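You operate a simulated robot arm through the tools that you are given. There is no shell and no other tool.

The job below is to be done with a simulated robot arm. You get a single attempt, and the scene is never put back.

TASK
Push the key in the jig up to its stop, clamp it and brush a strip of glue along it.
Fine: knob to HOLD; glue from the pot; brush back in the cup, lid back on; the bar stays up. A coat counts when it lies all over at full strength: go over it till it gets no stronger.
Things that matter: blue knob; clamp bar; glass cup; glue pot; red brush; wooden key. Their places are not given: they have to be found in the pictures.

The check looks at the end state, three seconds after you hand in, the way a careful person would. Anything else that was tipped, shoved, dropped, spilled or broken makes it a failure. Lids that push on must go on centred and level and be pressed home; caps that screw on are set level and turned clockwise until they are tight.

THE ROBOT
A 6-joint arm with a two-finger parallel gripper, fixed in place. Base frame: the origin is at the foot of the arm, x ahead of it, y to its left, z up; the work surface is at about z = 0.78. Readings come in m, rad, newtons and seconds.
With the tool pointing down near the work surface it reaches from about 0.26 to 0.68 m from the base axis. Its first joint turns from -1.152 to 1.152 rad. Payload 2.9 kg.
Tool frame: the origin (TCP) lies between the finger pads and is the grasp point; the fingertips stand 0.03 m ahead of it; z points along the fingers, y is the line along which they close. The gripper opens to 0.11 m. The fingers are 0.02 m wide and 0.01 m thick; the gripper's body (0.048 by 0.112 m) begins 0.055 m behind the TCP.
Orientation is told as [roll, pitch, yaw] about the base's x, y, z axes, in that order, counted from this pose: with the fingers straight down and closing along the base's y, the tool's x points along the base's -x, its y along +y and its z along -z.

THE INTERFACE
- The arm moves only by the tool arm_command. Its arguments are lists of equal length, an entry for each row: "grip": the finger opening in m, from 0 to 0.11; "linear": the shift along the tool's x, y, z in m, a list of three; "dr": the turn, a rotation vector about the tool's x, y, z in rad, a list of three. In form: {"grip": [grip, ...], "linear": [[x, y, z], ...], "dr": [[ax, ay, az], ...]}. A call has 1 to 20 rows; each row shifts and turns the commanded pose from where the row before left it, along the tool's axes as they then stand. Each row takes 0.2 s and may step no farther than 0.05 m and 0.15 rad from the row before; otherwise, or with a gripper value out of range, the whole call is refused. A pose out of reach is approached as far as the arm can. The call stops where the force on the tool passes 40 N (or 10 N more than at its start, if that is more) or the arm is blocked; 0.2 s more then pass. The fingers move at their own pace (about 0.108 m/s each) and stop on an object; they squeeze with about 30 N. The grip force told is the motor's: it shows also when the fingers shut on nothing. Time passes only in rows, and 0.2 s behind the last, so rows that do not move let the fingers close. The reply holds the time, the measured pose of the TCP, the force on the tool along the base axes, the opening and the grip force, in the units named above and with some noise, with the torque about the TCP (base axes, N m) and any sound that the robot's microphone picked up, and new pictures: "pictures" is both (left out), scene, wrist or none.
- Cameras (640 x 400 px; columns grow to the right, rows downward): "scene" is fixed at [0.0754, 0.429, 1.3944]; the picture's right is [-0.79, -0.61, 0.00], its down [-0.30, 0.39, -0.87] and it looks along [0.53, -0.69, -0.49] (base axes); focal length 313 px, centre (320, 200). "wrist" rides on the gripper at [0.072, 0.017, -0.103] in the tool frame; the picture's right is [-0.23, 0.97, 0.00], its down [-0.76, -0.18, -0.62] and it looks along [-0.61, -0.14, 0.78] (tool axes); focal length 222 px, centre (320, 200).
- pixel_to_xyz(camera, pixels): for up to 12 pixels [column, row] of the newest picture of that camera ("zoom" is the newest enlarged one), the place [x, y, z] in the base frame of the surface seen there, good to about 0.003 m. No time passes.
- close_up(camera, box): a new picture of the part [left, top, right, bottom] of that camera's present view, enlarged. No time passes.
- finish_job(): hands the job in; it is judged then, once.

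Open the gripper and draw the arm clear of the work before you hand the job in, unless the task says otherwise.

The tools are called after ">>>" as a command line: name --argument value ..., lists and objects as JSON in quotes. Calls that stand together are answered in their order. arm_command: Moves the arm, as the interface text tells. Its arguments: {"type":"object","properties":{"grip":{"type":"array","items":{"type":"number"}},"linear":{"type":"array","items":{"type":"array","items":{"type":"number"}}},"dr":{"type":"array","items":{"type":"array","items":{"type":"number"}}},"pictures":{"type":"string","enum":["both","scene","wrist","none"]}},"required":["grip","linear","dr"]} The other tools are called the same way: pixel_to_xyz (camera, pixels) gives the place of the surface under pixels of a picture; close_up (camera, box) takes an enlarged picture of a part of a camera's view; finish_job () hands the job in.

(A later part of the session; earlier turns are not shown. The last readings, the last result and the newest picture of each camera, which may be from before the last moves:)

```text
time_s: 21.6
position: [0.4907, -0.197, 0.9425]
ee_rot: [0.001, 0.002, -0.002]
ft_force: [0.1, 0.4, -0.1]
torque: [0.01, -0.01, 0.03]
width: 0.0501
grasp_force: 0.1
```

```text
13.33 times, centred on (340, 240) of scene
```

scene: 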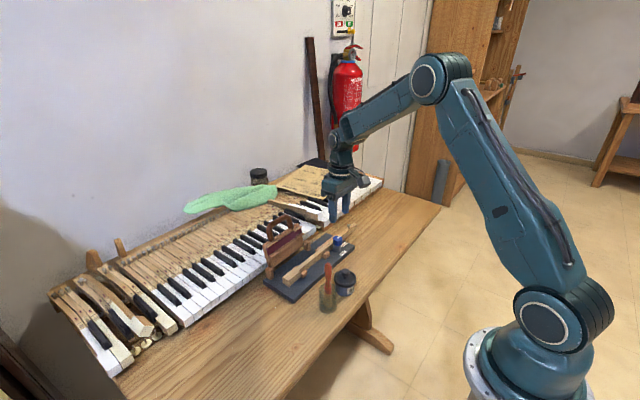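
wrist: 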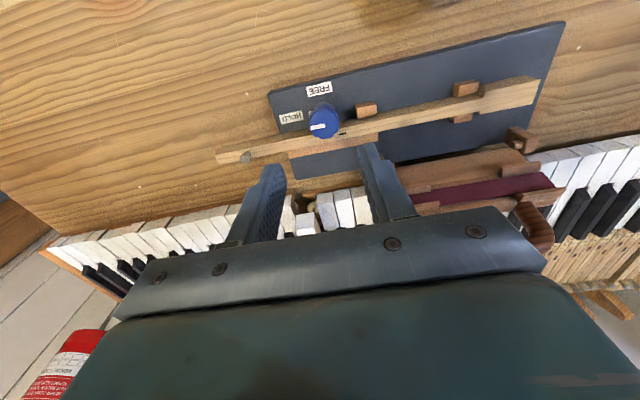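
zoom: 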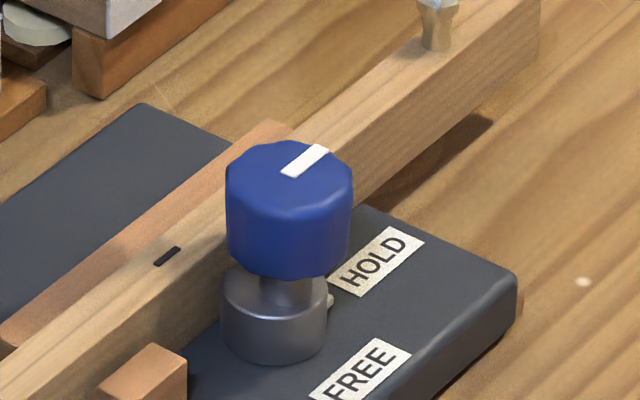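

The mark is parallel to the key and points at HOLD, as wanted. Next is the pot: I move toward it and turn the tool to yaw +90° so the gripper's long side and camera stay away from the brush handle.

>>> arm_command --grip '[0.05, 0.05, 0.05, 0.05, 0.05, 0.05, 0.05, 0.05, 0.05, 0.05, 0.05, 0.05, 0.05, 0.05]' --linear '[[0.0333, 0.0157, -0.0125], [0.0333, 0.0157, -0.0125], [0.0333, 0.0157, -0.0125], [0, 0, 0], [0, 0, 0], [0, 0, 0], [0, 0, 0], [0, 0, 0], [0, 0, 0], [0, 0, 0], [0, 0, 0], [0, 0, 0], [0, 0, 0], [0, 0, 0]]' --dr '[[0, 0, 0], [0, 0, 0], [0, 0, 0], [0, 0, -0.1428], [0, 0, -0.1428], [0, 0, -0.1428], [0, 0, -0.1428], [0, 0, -0.1428], [0, 0, -0.1428], [0, 0, -0.1428], [0, 0, -0.1428], [0, 0, -0.1428], [0, 0, -0.1428], [0, 0, -0.1428]]'

>>> close_up --camera "wrist" --box '[220, 40, 460, 200]'

```text
time_s: 24.6
position: [0.3895, -0.1506, 0.981]
ee_rot: [0.0, 0.001, 1.573]
ft_force: [0.3, -0.1, 0.0]
torque: [0.0, 0.01, -0.04]
width: 0.0501
grasp_force: 0.0
```

scene: 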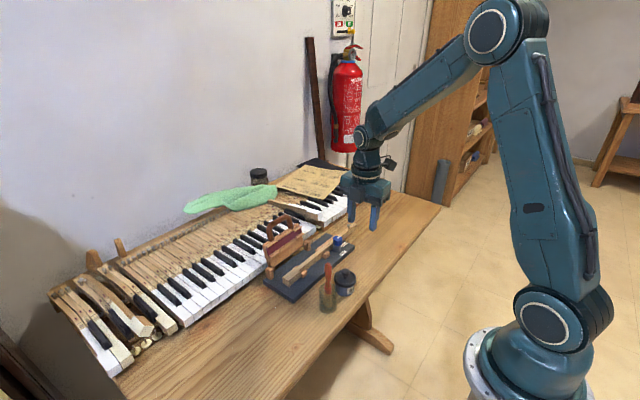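
wrist: 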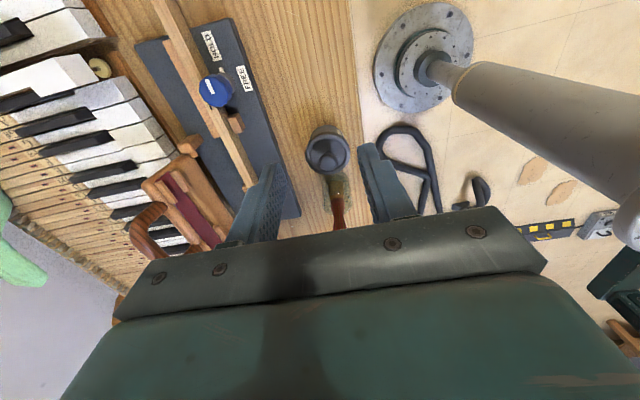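

```text
2.50 times, centred on (340, 120) of wrist
```

zoom: 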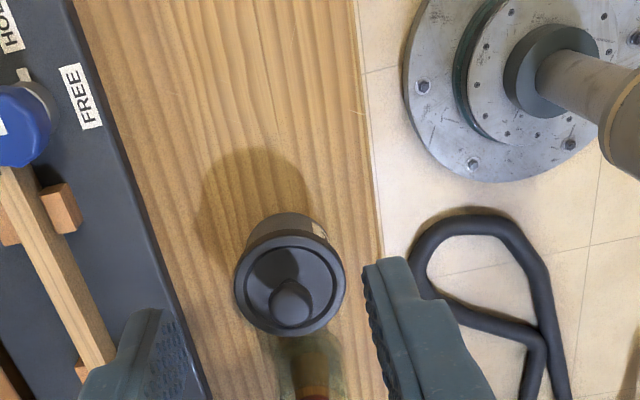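

From here I see the pot lid (zoom (290,285)), lid knob (291,300) and the table edge (375,200). I read their places and free table spots.

>>> pixel_to_xyz --camera "zoom" --pixels '[[291, 300], [291, 285], [237, 280], [344, 282], [290, 237], [285, 333], [290, 220], [368, 150], [362, 50], [240, 100], [320, 100], [260, 130]]'

>>> close_up --camera "scene" --box '[310, 255, 370, 315]'

```text
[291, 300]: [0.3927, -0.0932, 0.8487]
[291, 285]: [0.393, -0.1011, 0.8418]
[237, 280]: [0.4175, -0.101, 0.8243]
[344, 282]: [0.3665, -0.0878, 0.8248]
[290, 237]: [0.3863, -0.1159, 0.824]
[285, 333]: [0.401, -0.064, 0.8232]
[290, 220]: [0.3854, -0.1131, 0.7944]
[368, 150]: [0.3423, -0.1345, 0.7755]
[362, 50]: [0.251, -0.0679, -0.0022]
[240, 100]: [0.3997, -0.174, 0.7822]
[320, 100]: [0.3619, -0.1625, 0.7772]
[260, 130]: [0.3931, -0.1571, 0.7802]
```

```text
6.67 times, centred on (340, 285) of scene
```

zoom: 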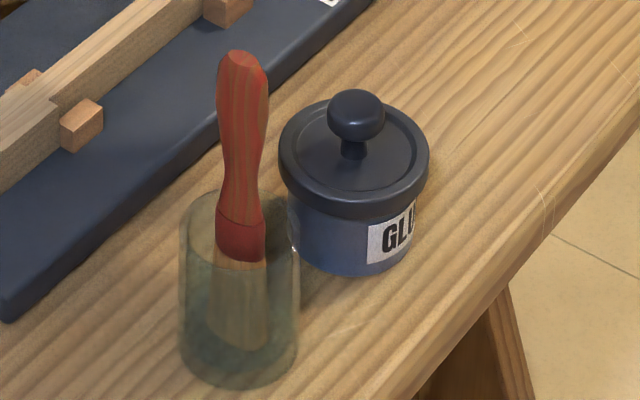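

Lid rim spans x 0.3665-0.4175 and y -0.116 to -0.064, so its centre is (0.392, -0.090), top z≈0.824, knob top z≈0.849. I move above it and check alignment from z≈0.90.

>>> arm_command --grip '[0.05, 0.05, 0.05, 0.05]' --linear '[[-0.03, -0.0025, 0.02], [-0.03, 0, 0.02], [0, 0, 0.03], [0, 0, 0]]' --dr '[[0, 0, 0], [0, 0, 0], [0, 0, 0], [0, 0, 0]]'

>>> close_up --camera "wrist" --box '[220, 60, 440, 220]'

>>> close_up --camera "scene" --box '[300, 225, 380, 315]'

```text
time_s: 25.6
position: [0.3915, -0.0894, 0.9099]
ee_rot: [0.0, -0.001, 1.572]
ft_force: [0.2, 0.6, -0.4]
torque: [0.03, 0.01, 0.01]
width: 0.0498
grasp_force: 0.0
```

scene: 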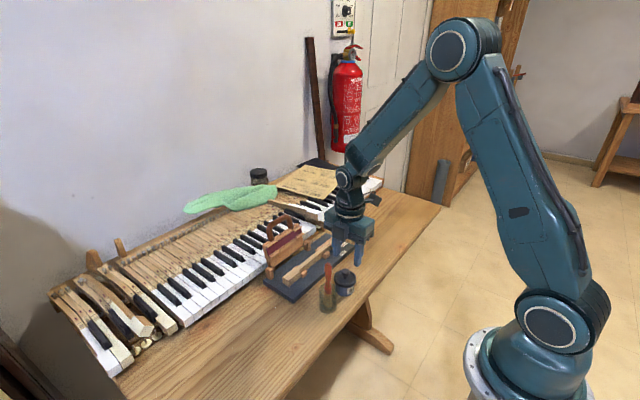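
wrist: 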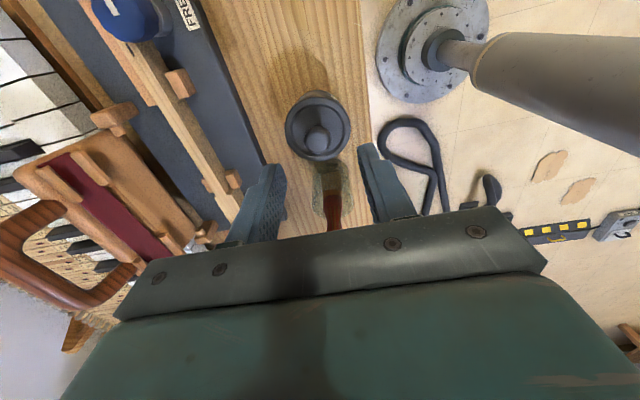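

```text
2.50 times, centred on (330, 140) of wrist
```

zoom: 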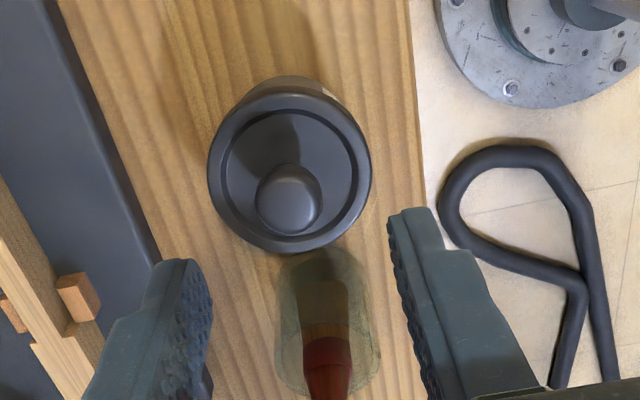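

```text
4.44 times, centred on (340, 270) of scene
```

zoom: 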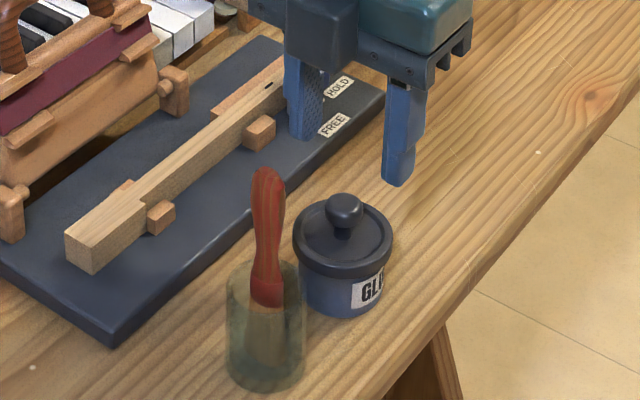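

The lid knob appears at wrist (318,140), right under the TCP. I descend to TCP z≈0.860 (tips ≈6 mm above the lid) and close.

>>> arm_command --grip '[0.05, 0.05, 0.05, 0.0, 0.0, 0.0]' --linear '[[0, 0, 0.025], [0, 0, 0.0245], [0, 0, 0], [0, 0, 0], [0, 0, 0], [0, 0, 0]]' --dr '[[0, 0, 0], [0, 0, 0], [0, 0, 0], [0, 0, 0], [0, 0, 0], [0, 0, 0]]'

>>> close_up --camera "wrist" --box '[220, 80, 440, 220]'

>>> close_up --camera "scene" --box '[310, 235, 380, 315]'

```text
time_s: 27.0
position: [0.393, -0.0904, 0.8596]
ee_rot: [-0.001, -0.002, 1.571]
ft_force: [-0.7, -0.5, 0.0]
torque: [-0.03, -0.01, 0.03]
width: 0.0179
grasp_force: 30.1
heard: snap
```

scene: 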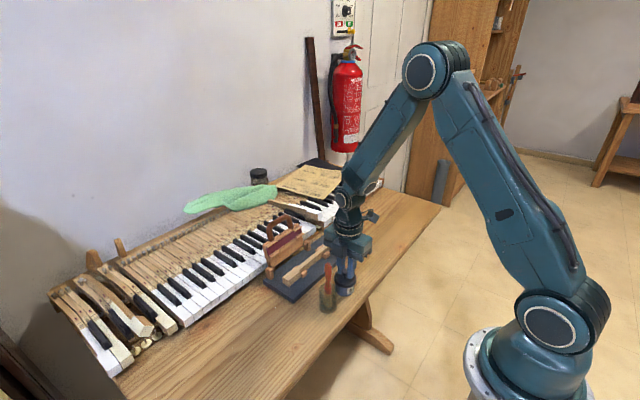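
wrist: 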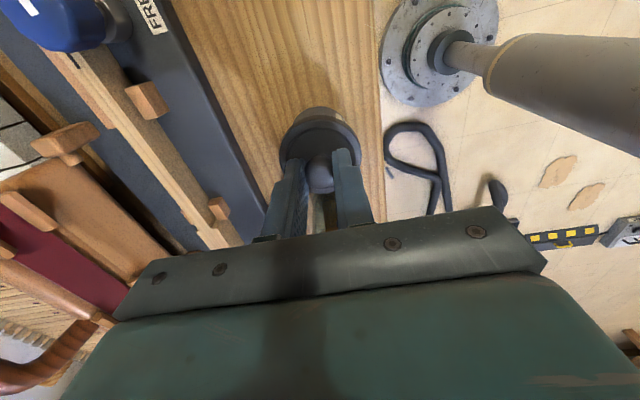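

```text
2.86 times, centred on (330, 150) of wrist
```

zoom: 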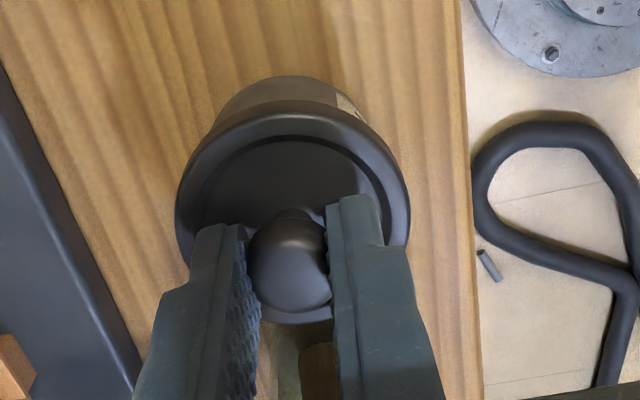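

```text
5.00 times, centred on (345, 275) of scene
```

zoom: 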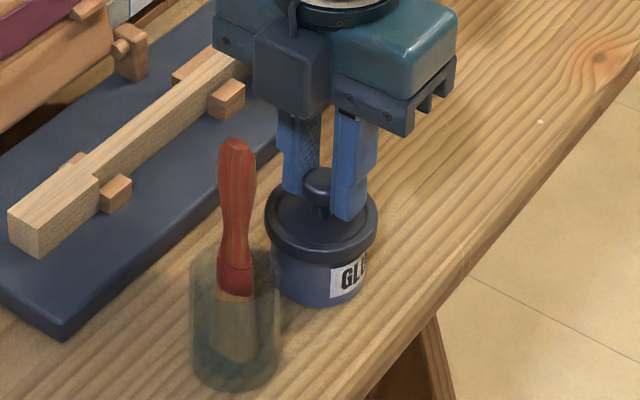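

A "snap" was heard as the fingers closed on the lid knob (width 17.9 mm). Before lifting, I look for what it was: the small grey piece at wrist (390,172), the knob, the key and the pot.

>>> pixel_to_xyz --camera "wrist" --pixels '[[390, 172], [405, 130], [318, 172], [320, 128], [283, 150], [355, 152]]'

>>> close_up --camera "wrist" --box '[0, 0, 200, 125]'

>>> close_up --camera "scene" --box '[320, 245, 370, 305]'

>>> close_up --camera "wrist" --box '[360, 100, 480, 220]'

```text
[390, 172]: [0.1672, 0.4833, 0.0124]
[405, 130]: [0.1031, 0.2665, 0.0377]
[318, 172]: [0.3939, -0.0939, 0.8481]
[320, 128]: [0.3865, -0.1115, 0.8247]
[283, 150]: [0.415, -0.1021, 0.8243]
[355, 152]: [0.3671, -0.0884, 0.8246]
```

```text
3.20 times, centred on (100, 62) of wrist
```

zoom: 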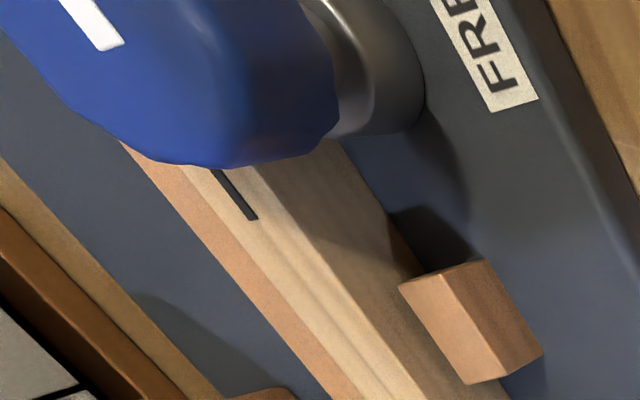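

```text
6.67 times, centred on (345, 275) of scene
```

zoom: 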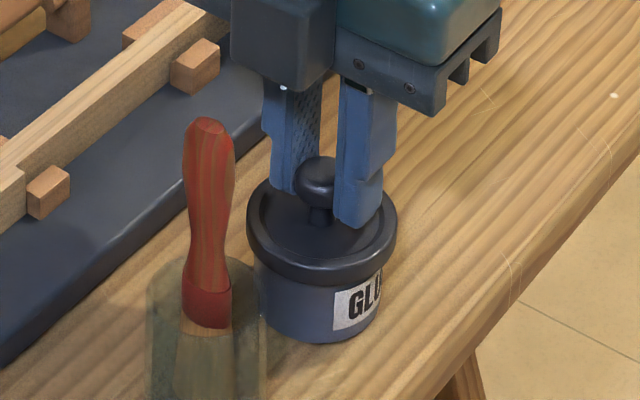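

```text
3.33 times, centred on (420, 160) of wrist
```

zoom: 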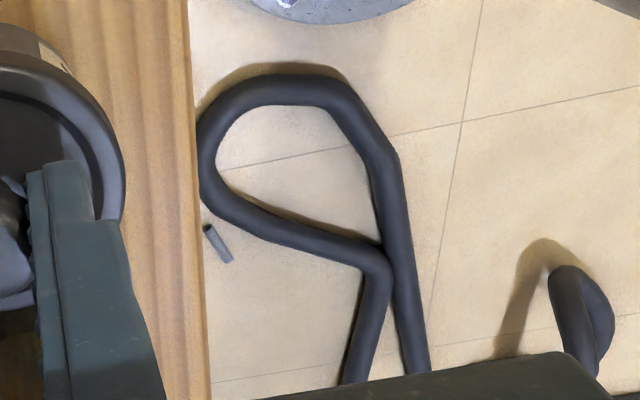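

The piece on the floor is far off at (0.17, 0.48, 0.01) and not ours; knob, key and pot look intact, so the snap was probably the lid's seat letting go. I lift slowly and check that the pot stays.

>>> arm_command --grip '[0.0, 0.0, 0.0, 0.0, 0.0]' --linear '[[0, 0, -0.002], [0, 0, -0.003], [0, 0, -0.005], [0, 0, -0.01], [0, 0, -0.01]]' --dr '[[0, 0, 0], [0, 0, 0], [0, 0, 0], [0, 0, 0], [0, 0, 0]]'

>>> close_up --camera "scene" --box '[310, 235, 380, 315]'

```text
time_s: 28.2
position: [0.392, -0.0911, 0.8907]
ee_rot: [-0.001, 0.0, 1.571]
ft_force: [0.2, -0.7, -0.9]
torque: [-0.01, 0.02, 0.03]
width: 0.0184
grasp_force: 29.6
```

scene: 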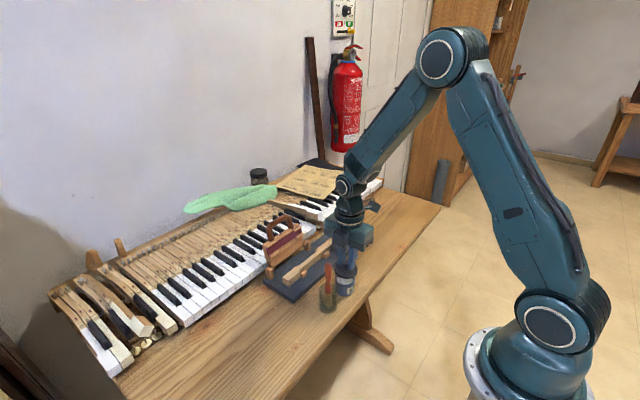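
wrist: 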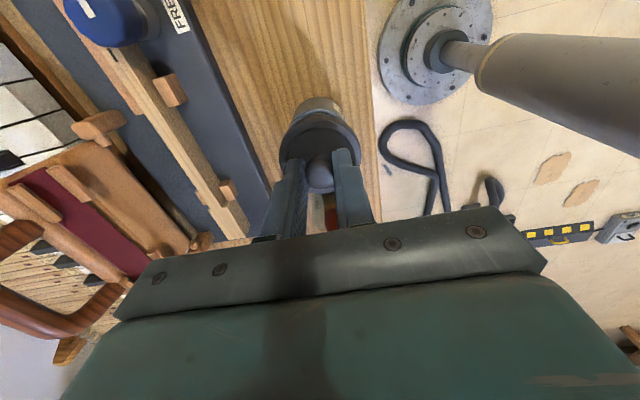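

```text
5.00 times, centred on (345, 275) of scene
```

zoom: 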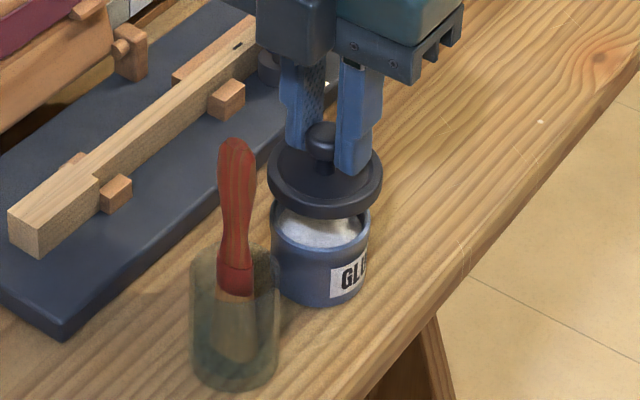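

The lid is off and the pot, with white glue inside, stayed put. I carry the lid to free table at about (0.40, -0.19) and lower it near the surface.

>>> arm_command --grip '[0.0, 0.0, 0.0, 0.0, 0.0, 0.0, 0.0]' --linear '[[0, 0, -0.025], [0.033, -0.0027, 0], [0.033, -0.0027, 0], [0.033, -0.0026, 0], [0, 0, 0.035], [0, 0, 0.035], [0, 0, 0.005]]' --dr '[[0, 0, 0], [0, 0, 0], [0, 0, 0], [0, 0, 0], [0, 0, 0], [0, 0, 0], [0, 0, 0]]'

>>> close_up --camera "scene" --box '[310, 215, 390, 305]'

```text
time_s: 29.8
position: [0.4002, -0.1897, 0.8413]
ee_rot: [0.0, 0.0, 1.572]
ft_force: [-0.2, -1.0, -0.6]
torque: [0.01, -0.01, -0.02]
width: 0.0189
grasp_force: 30.2
```

scene: 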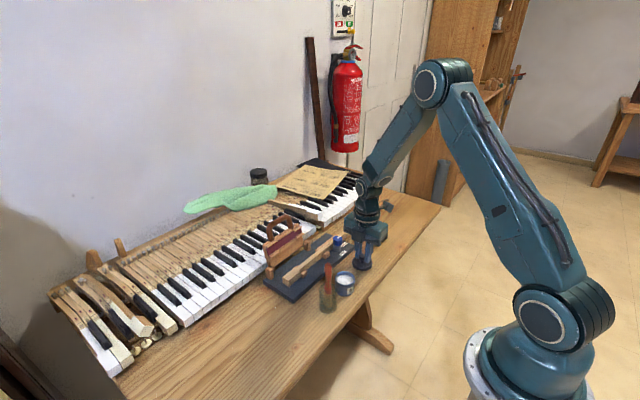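
wrist: 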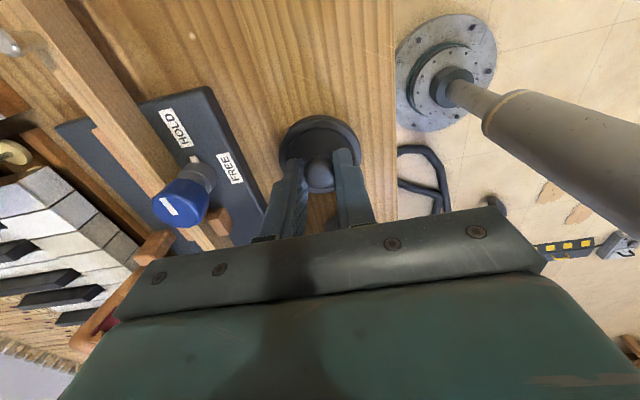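

```text
4.44 times, centred on (350, 260) of scene
```

zoom: 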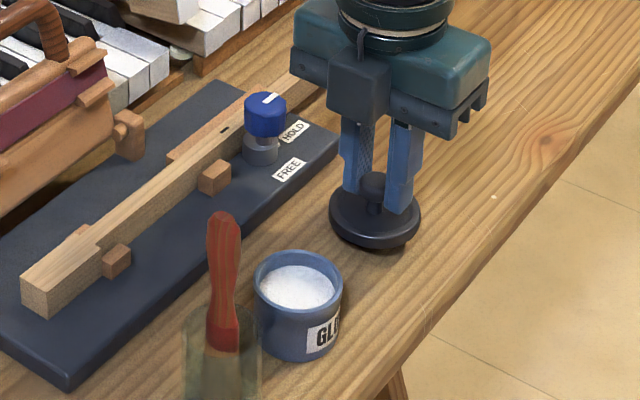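

The lid hangs level just above the table at scene zoom (375,215). I lower it in 2 mm steps, looking for an upward force.

>>> arm_command --grip '[0.0, 0.0, 0.0, 0.0, 0.0, 0.0]' --linear '[[0, 0, 0.003], [0, 0, 0.003], [0, 0, 0.002], [0, 0, 0.002], [0, 0, 0.001], [0, 0, 0]]' --dr '[[0, 0, 0], [0, 0, 0], [0, 0, 0], [0, 0, 0], [0, 0, 0], [0, 0, 0]]' --pictures "scene"

>>> close_up --camera "scene" --box '[330, 235, 390, 285]'

```text
time_s: 31.2
position: [0.4008, -0.1893, 0.8301]
ee_rot: [0.0, -0.001, 1.572]
ft_force: [-0.1, -0.5, -0.4]
torque: [0.03, 0.0, -0.01]
width: 0.019
grasp_force: 29.5
```

scene: 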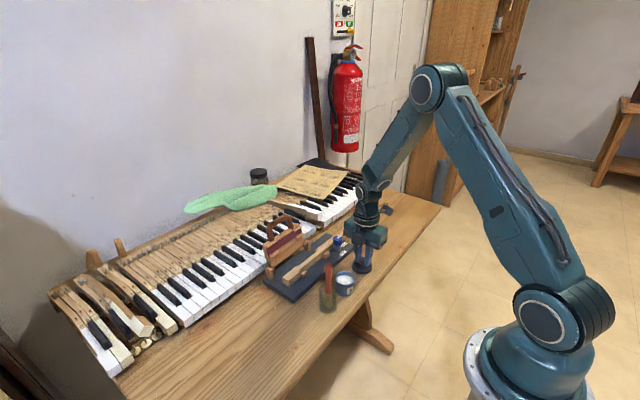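

```text
8.00 times, centred on (360, 260) of scene
```

zoom: 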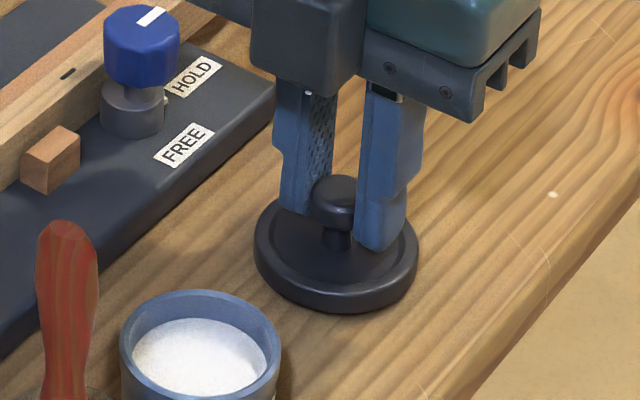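

Still no contact at TCP z=0.830. I go on in 1 mm steps.

>>> arm_command --grip '[0.0, 0.0, 0.0, 0.0, 0.0]' --linear '[[0, 0, 0.001], [0, 0, 0.001], [0, 0, 0.001], [0, 0, 0.001], [0, 0, 0]]' --dr '[[0, 0, 0], [0, 0, 0], [0, 0, 0], [0, 0, 0], [0, 0, 0]]' --pictures "none"

```text
time_s: 32.4
position: [0.4014, -0.1889, 0.8264]
ee_rot: [0.0, 0.0, 1.571]
ft_force: [0.5, 0.0, -0.7]
torque: [0.02, -0.02, -0.01]
width: 0.0191
grasp_force: 29.8
```

>>> arm_command --grip '[0.0, 0.0, 0.0, 0.0, 0.0]' --linear '[[0, 0, 0.001], [0, 0, 0.001], [0, 0, 0.001], [0, 0, 0.001], [0, 0, 0]]' --dr '[[0, 0, 0], [0, 0, 0], [0, 0, 0], [0, 0, 0], [0, 0, 0]]' --pictures "scene"

>>> close_up --camera "scene" --box '[330, 235, 390, 285]'

```text
time_s: 33.6
position: [0.4009, -0.1882, 0.8245]
ee_rot: [-0.005, 0.0, 1.572]
ft_force: [-1.9, 8.2, 30.4]
torque: [0.21, 0.05, -0.05]
width: 0.018
grasp_force: 29.7
```

scene: 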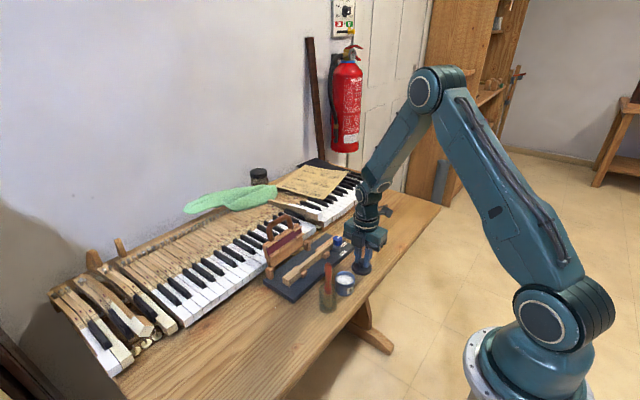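

```text
8.00 times, centred on (360, 260) of scene
```

zoom: 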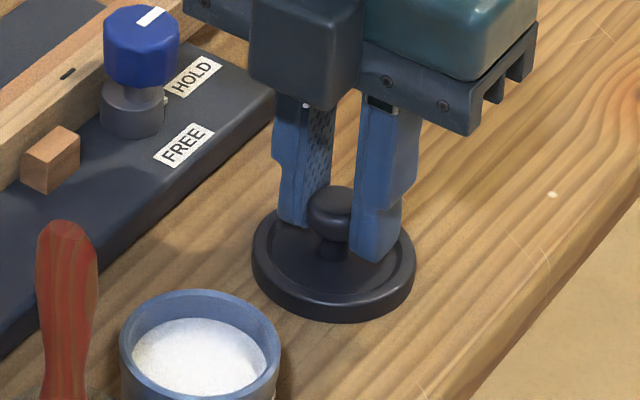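

The lid is down (30 N at TCP z≈0.8245). I ease up 2 mm, open, and rise clear to z≈0.95.

>>> arm_command --grip '[0.0, 0.05, 0.05, 0.05, 0.05, 0.05, 0.05]' --linear '[[0, 0, -0.002], [0, 0, 0], [0, 0, 0], [0, 0, -0.03], [0, 0, -0.045], [0, 0, -0.045], [0, 0, 0]]' --dr '[[0, 0, 0], [0, 0, 0], [0, 0, 0], [0, 0, 0], [0, 0, 0], [0, 0, 0], [0, 0, 0]]'

>>> close_up --camera "scene" --box '[300, 235, 380, 325]'

>>> close_up --camera "wrist" --box '[220, 60, 440, 220]'

```text
time_s: 35.2
position: [0.4006, -0.1898, 0.9452]
ee_rot: [0.0, -0.001, 1.572]
ft_force: [-0.4, 0.6, 0.5]
torque: [-0.01, 0.0, 0.02]
width: 0.0498
grasp_force: 0.0
```

scene: 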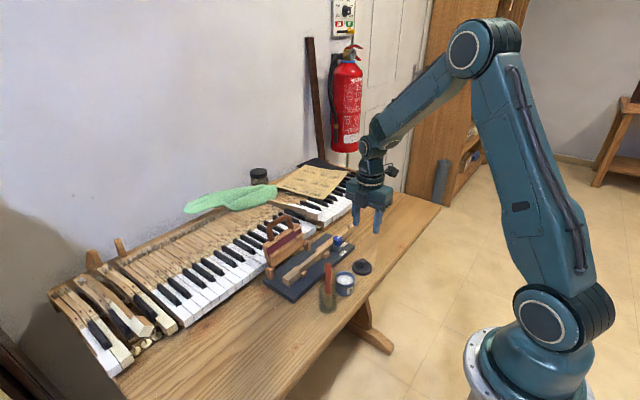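
wrist: 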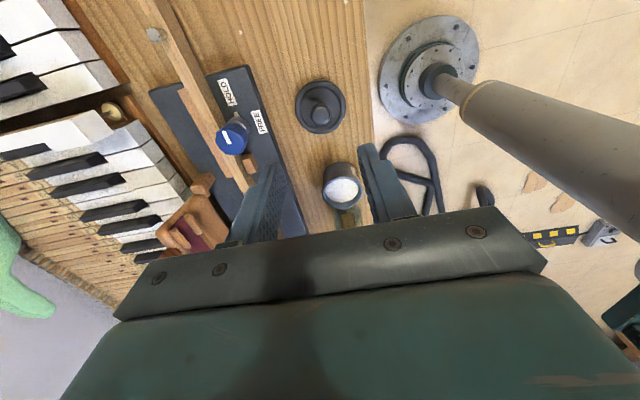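

```text
4.44 times, centred on (340, 280) of scene
```

zoom: 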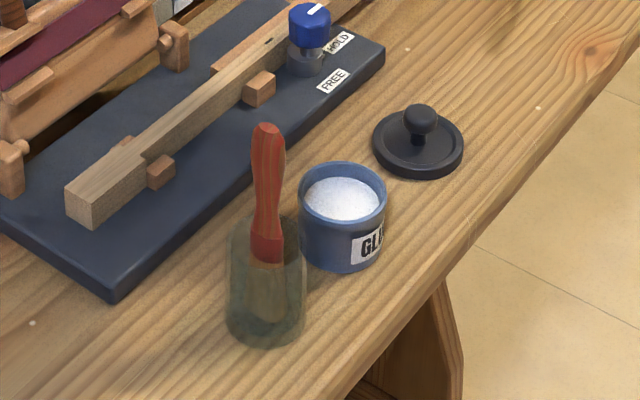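

```text
2.50 times, centred on (330, 140) of wrist
```

zoom: 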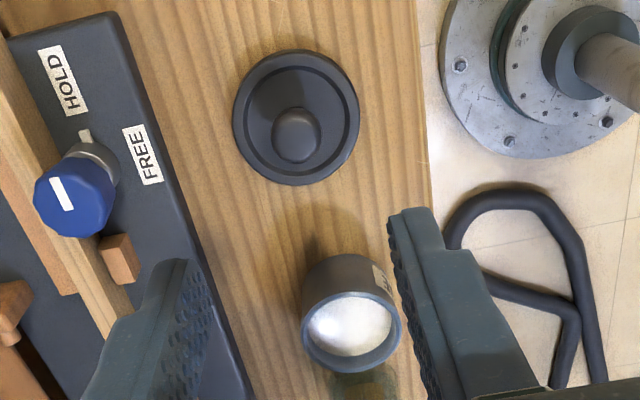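

The lid lies safely at zoom (295,120) and the pot is open. Now I read the pot rim, glue level, the cup's rim and the brush from both pictures.

>>> pixel_to_xyz --camera "zoom" --pixels '[[305, 320], [398, 318], [350, 368], [350, 297], [350, 325], [330, 320], [375, 320], [350, 345]]'

>>> close_up --camera "scene" --box '[310, 255, 370, 315]'

```text
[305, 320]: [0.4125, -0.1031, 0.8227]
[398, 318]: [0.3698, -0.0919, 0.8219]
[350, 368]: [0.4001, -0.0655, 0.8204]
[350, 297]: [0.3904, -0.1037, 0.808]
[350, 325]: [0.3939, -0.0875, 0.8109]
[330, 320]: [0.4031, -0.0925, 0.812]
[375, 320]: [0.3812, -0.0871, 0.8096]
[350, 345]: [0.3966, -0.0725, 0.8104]
```

```text
6.67 times, centred on (340, 285) of scene
```

zoom: 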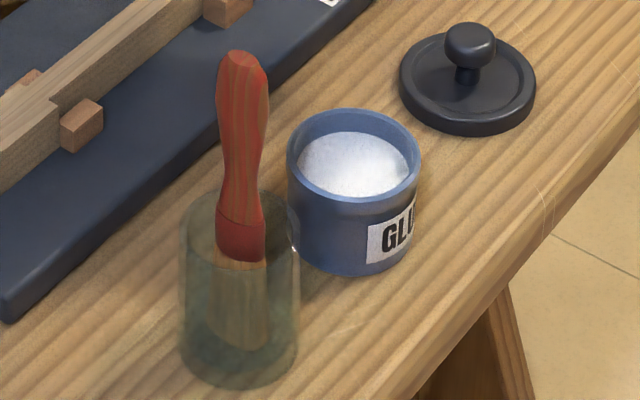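

The brush stands in the cup, handle up: handle (240,60)-(240,200), ferrule (240,240), bristles (238,300). I read their places.

>>> pixel_to_xyz --camera "zoom" --pixels '[[241, 56], [242, 80], [242, 110], [242, 150], [240, 190], [240, 230], [241, 255], [183, 230], [297, 230], [238, 380], [222, 110], [265, 110]]'

>>> pixel_to_xyz --camera "wrist" --pixels '[[345, 218], [348, 224], [335, 215], [358, 216]]'

```text
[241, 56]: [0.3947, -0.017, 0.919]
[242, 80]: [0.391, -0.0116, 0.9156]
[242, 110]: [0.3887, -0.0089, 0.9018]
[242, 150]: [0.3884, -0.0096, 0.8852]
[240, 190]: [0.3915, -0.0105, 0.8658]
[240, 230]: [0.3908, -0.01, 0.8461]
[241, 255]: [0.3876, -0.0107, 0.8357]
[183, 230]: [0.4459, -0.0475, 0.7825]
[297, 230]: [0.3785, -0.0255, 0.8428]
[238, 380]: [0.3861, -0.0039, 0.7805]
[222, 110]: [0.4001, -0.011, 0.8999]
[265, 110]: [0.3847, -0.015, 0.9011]
```

```text
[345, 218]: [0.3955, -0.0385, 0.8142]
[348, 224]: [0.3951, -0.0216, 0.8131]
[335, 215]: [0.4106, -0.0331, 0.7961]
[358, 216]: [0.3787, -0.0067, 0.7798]
```

The brush stands upright at about (0.393, -0.014), handle from z≈0.845 to 0.919, cup rim at z≈0.843. Before picking it up I look closely at the key's top for marks showing where the strip goes.

>>> close_up --camera "scene" --box '[270, 225, 350, 290]'

>>> close_up --camera "scene" --box '[280, 250, 320, 285]'

>>> close_up --camera "scene" --box '[305, 225, 355, 265]'

```text
6.15 times, centred on (310, 258) of scene
```

zoom: 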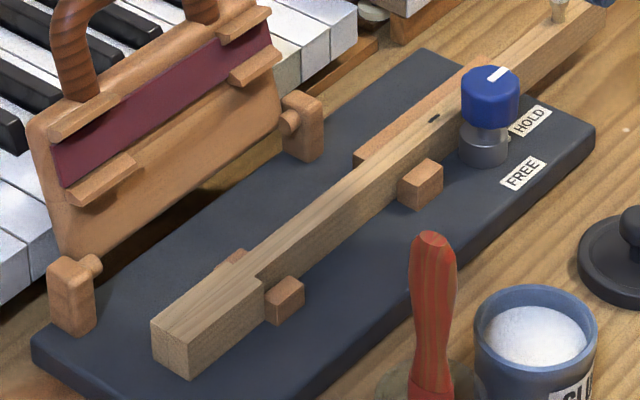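

```text
11.43 times, centred on (300, 268) of scene
```

zoom: 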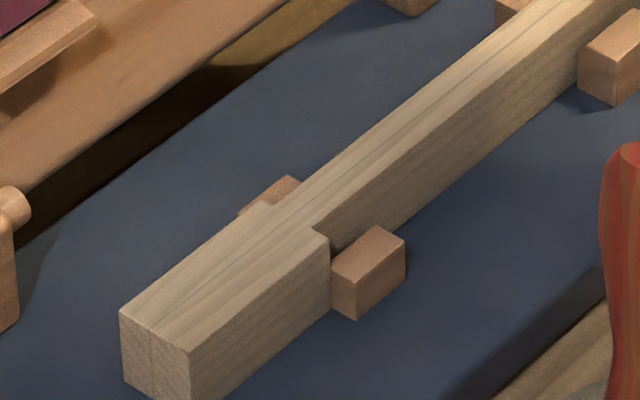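

```text
10.00 times, centred on (330, 245) of scene
```

zoom: 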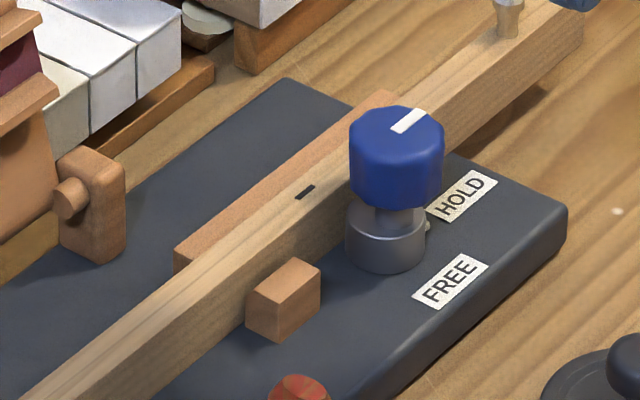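

The key top carries no drawn strip, only the small slot at scene zoom (305,192). I now go above the brush, keeping yaw +90°, with tips well over its top (z 0.919), to see its shape from above.

>>> arm_command --grip '[0.05, 0.05, 0.05, 0.05, 0.05, 0.05]' --linear '[[0, 0, -0.045], [-0.044, 0.0018, 0], [-0.044, 0.0018, 0], [-0.044, 0.002, 0], [-0.0438, 0.002, 0], [0, 0, 0]]' --dr '[[0, 0, 0], [0, 0, 0], [0, 0, 0], [0, 0, 0], [0, 0, 0], [0, 0, 0]]'

>>> close_up --camera "wrist" --box '[240, 70, 420, 210]'

>>> close_up --camera "scene" --box '[290, 215, 370, 315]'

```text
time_s: 36.6
position: [0.3928, -0.0132, 0.9895]
ee_rot: [0.0, 0.001, 1.568]
ft_force: [-0.3, 0.0, 0.2]
torque: [0.0, -0.01, 0.02]
width: 0.05
grasp_force: 0.0
```

scene: 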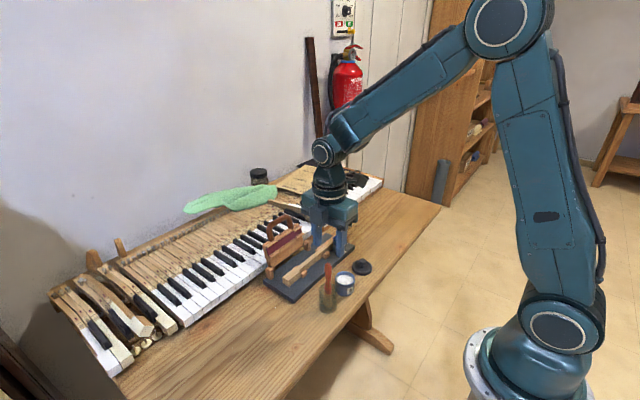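
wrist: 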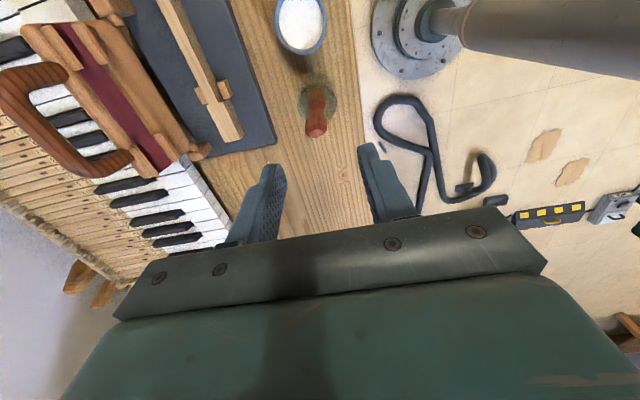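

```text
2.86 times, centred on (330, 140) of wrist
```

zoom: 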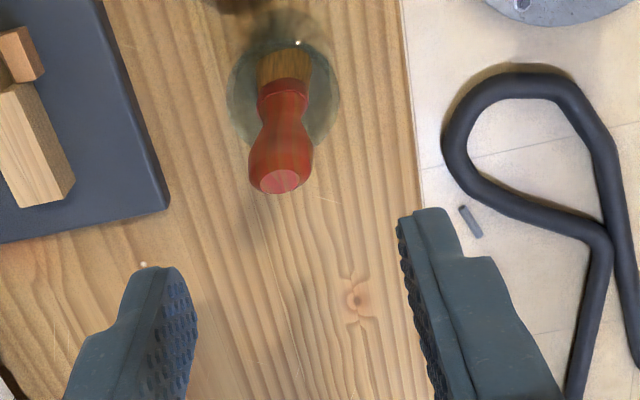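

```text
4.00 times, centred on (330, 265) of scene
```

zoom: 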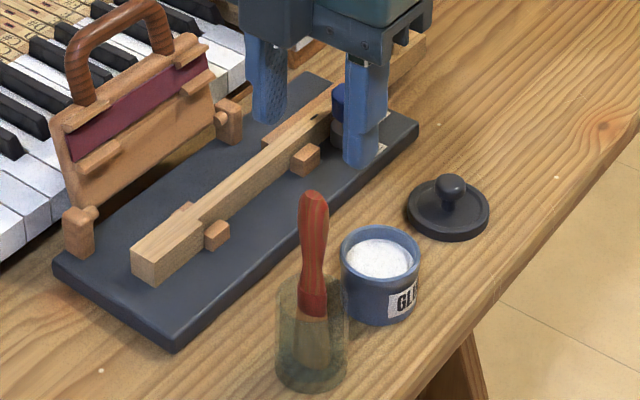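

The brush is seen from above at wrist (316,134); its bristles look flat and wider along x (about 20 mm), which suits strokes along y. I check the handle top's place.

>>> pixel_to_xyz --camera "wrist" --pixels '[[316, 133], [313, 133], [319, 133], [309, 125], [323, 125], [316, 120], [316, 104], [317, 97], [309, 97], [324, 97]]'

>>> close_up --camera "wrist" --box '[285, 75, 345, 145]'

```text
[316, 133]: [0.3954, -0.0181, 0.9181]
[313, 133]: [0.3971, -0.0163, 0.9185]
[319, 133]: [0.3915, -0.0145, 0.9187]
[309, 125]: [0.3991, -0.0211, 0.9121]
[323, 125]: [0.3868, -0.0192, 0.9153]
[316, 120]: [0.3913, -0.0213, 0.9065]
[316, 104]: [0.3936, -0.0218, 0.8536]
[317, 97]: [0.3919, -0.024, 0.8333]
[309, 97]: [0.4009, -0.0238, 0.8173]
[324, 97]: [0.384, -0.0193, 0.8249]
```

```text
5.71 times, centred on (315, 110) of wrist
```

zoom: 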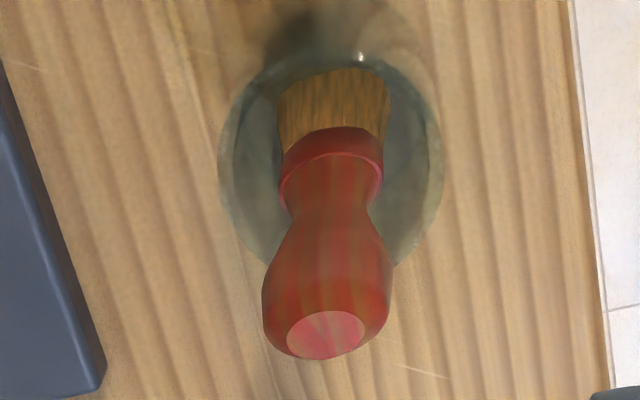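

The handle centre is about (0.393, -0.015). For strokes along y a grip closing along y holds the brush stiffer, so I turn the tool back to yaw 0 above it.

>>> arm_command --grip '[0.05, 0.05, 0.05, 0.05, 0.05, 0.05, 0.05, 0.05, 0.05, 0.05, 0.05, 0.05]' --linear '[[0, 0, 0], [0, 0, 0], [0, 0, 0], [0, 0, 0], [0, 0, 0], [0, 0, 0], [0, 0, 0], [0, 0, 0], [0, 0, 0], [0, 0, 0], [0, 0, 0], [0, -0.0018, 0]]' --dr '[[0, 0, 0.1425], [0, 0, 0.1425], [0, 0, 0.1425], [0, 0, 0.1425], [0, 0, 0.1425], [0, 0, 0.1425], [0, 0, 0.1425], [0, 0, 0.1425], [0, 0, 0.1425], [0, 0, 0.1425], [0, 0, 0.1425], [0, 0, 0]]'

>>> close_up --camera "wrist" --box '[240, 60, 420, 200]'

```text
time_s: 39.2
position: [0.3909, -0.0156, 0.9889]
ee_rot: [-0.002, -0.001, 0.001]
ft_force: [0.3, 0.6, 0.6]
torque: [0.02, -0.03, 0.02]
width: 0.0498
grasp_force: 0.0
```

scene: 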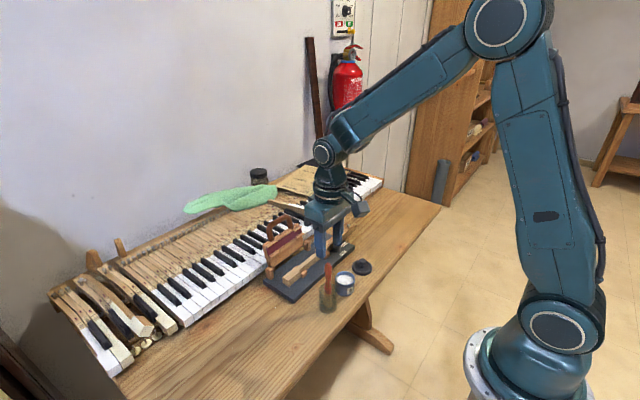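
wrist: 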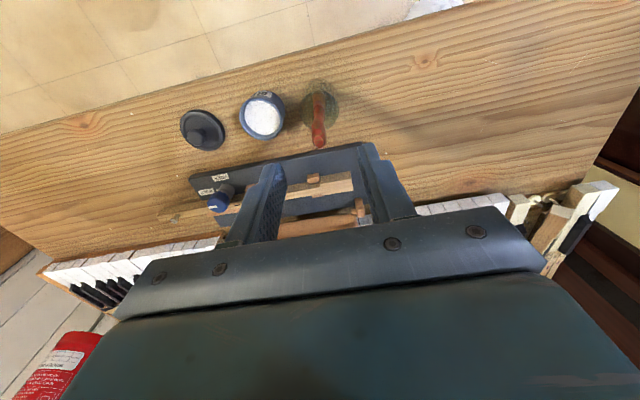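

```text
2.86 times, centred on (330, 130) of wrist
```

zoom: 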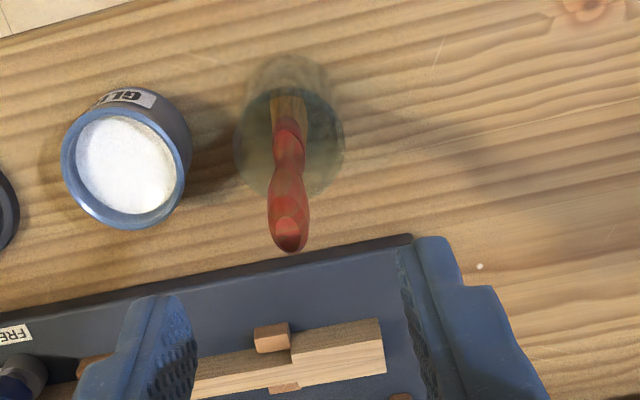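

From this side the brush is narrow (about 12 mm along y), so it is flat and the y-closing grip takes its flat faces; its top is right under the TCP at wrist (319,141). I descend to TCP z≈0.885 and close.

>>> arm_command --grip '[0.05, 0.05, 0.05, 0.05, 0.0, 0.0, 0.0]' --linear '[[-0.001, 0.0005, 0.035], [0, 0, 0.035], [0, 0, 0.034], [0, 0, 0], [0, 0, 0], [0, 0, 0], [0, 0, 0]]' --dr '[[0, 0, 0], [0, 0, 0], [0, 0, 0], [0, 0, 0], [0, 0, 0], [0, 0, 0], [0, 0, 0]]'

>>> close_up --camera "scene" --box '[290, 225, 370, 315]'

>>> close_up --camera "wrist" --box '[240, 80, 420, 220]'

```text
time_s: 40.8
position: [0.3938, -0.0131, 0.886]
ee_rot: [0.0, 0.0, 0.003]
ft_force: [0.4, 0.7, -0.5]
torque: [-0.01, -0.01, 0.04]
width: 0.0119
grasp_force: 30.2
```

scene: 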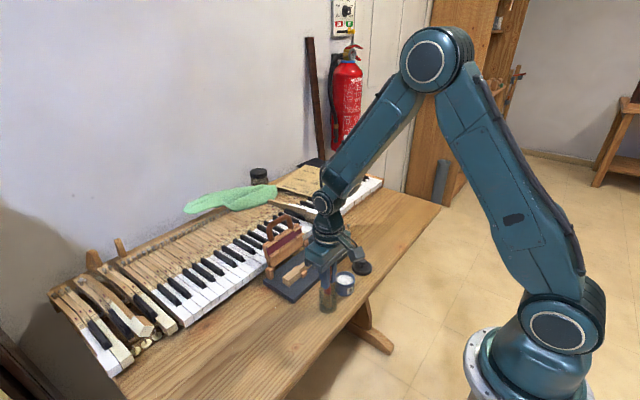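
wrist: 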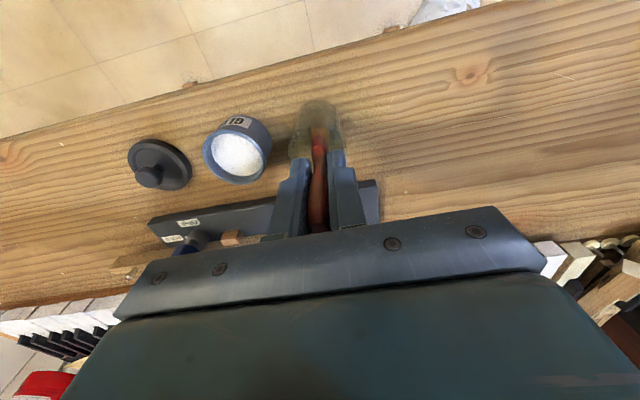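

```text
4.44 times, centred on (330, 270) of scene
```

zoom: 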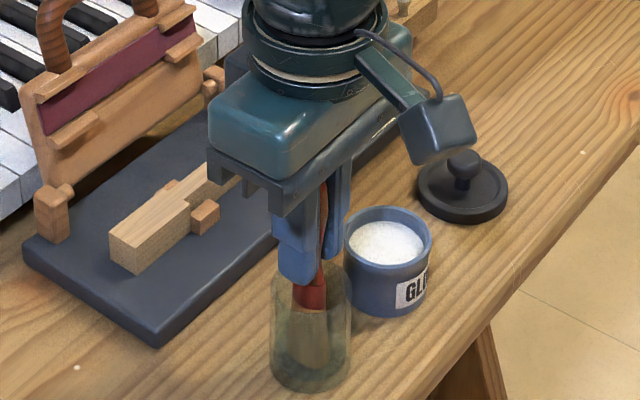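

```text
2.86 times, centred on (330, 150) of wrist
```

zoom: 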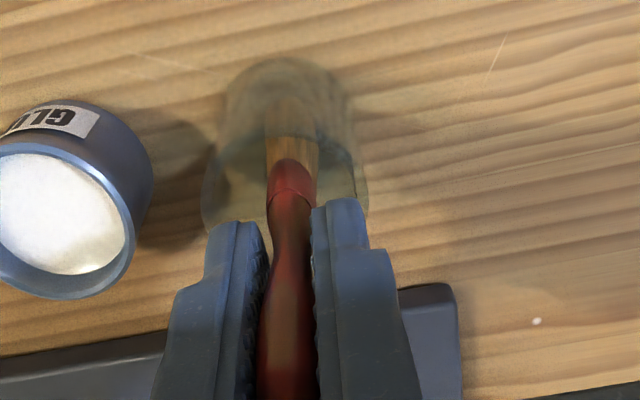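

The brush is held (width 11.9 mm) with no side force; its home is TCP (0.3938, -0.0131, 0.886). I lift it straight up by 0.10.

>>> arm_command --grip '[0.0, 0.0, 0.0, 0.0, 0.0, 0.0]' --linear '[[0, 0, -0.01], [0, 0, -0.015], [0, 0, -0.025], [0, 0, -0.025], [0, 0, -0.025], [0, 0, 0]]' --dr '[[0, 0, 0], [0, 0, 0], [0, 0, 0], [0, 0, 0], [0, 0, 0], [0, 0, 0]]'

>>> close_up --camera "scene" --box '[290, 215, 370, 315]'

>>> close_up --camera "wrist" --box '[240, 80, 420, 220]'

```text
time_s: 42.2
position: [0.3927, -0.0143, 0.9865]
ee_rot: [0.0, -0.001, 0.004]
ft_force: [0.2, 0.5, 0.1]
torque: [-0.01, -0.04, 0.0]
width: 0.0119
grasp_force: 29.8
```

scene: 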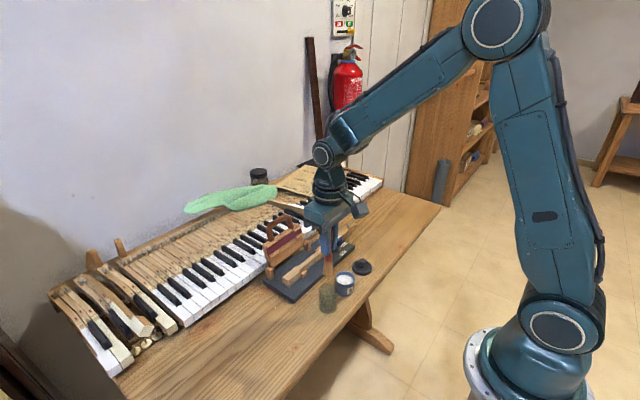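
wrist: 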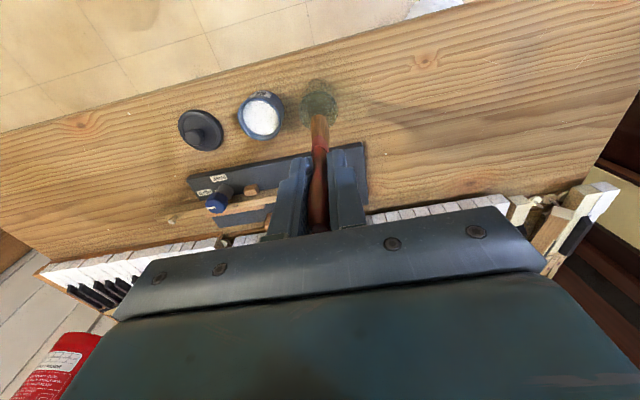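

```text
4.00 times, centred on (330, 265) of scene
```

zoom: 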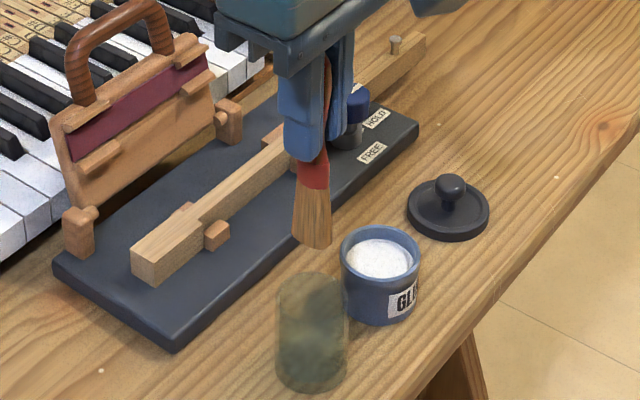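

```text
2.86 times, centred on (330, 150) of wrist
```

zoom: 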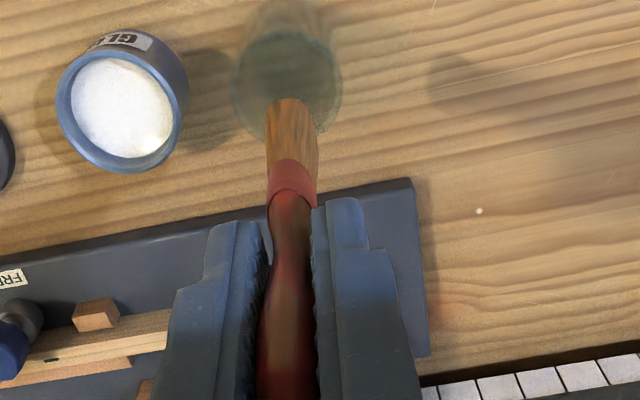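

The brush is out and the cup stays. I measure where the bristle tip is relative to the TCP (scene (328,275), wrist (319,116)).

>>> pixel_to_xyz --camera "scene" --pixels '[[327, 275], [328, 272], [325, 273], [331, 274], [328, 262], [328, 258], [328, 287], [345, 278]]'

>>> pixel_to_xyz --camera "wrist" --pixels '[[319, 117], [319, 120], [314, 120], [326, 120], [318, 135], [311, 135], [328, 135]]'

>>> close_up --camera "scene" --box '[310, 240, 360, 310]'

```text
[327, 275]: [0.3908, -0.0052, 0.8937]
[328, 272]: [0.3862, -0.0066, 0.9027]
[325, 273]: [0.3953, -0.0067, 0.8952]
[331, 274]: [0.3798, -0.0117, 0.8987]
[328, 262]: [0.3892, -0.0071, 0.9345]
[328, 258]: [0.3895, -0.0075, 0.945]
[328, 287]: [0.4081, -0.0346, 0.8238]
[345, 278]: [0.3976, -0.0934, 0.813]
```

```text
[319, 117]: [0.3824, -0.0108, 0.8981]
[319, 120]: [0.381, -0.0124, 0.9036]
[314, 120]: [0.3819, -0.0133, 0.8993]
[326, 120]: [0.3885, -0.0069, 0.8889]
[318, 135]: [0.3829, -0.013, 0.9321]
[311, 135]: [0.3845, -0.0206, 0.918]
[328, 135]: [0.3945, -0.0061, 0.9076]
```

```text
5.71 times, centred on (335, 275) of scene
```

zoom: 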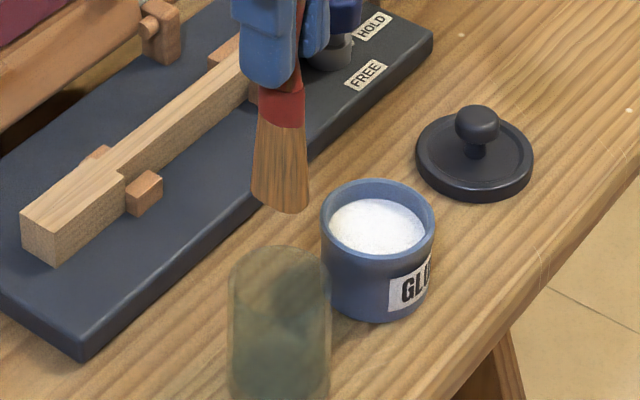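

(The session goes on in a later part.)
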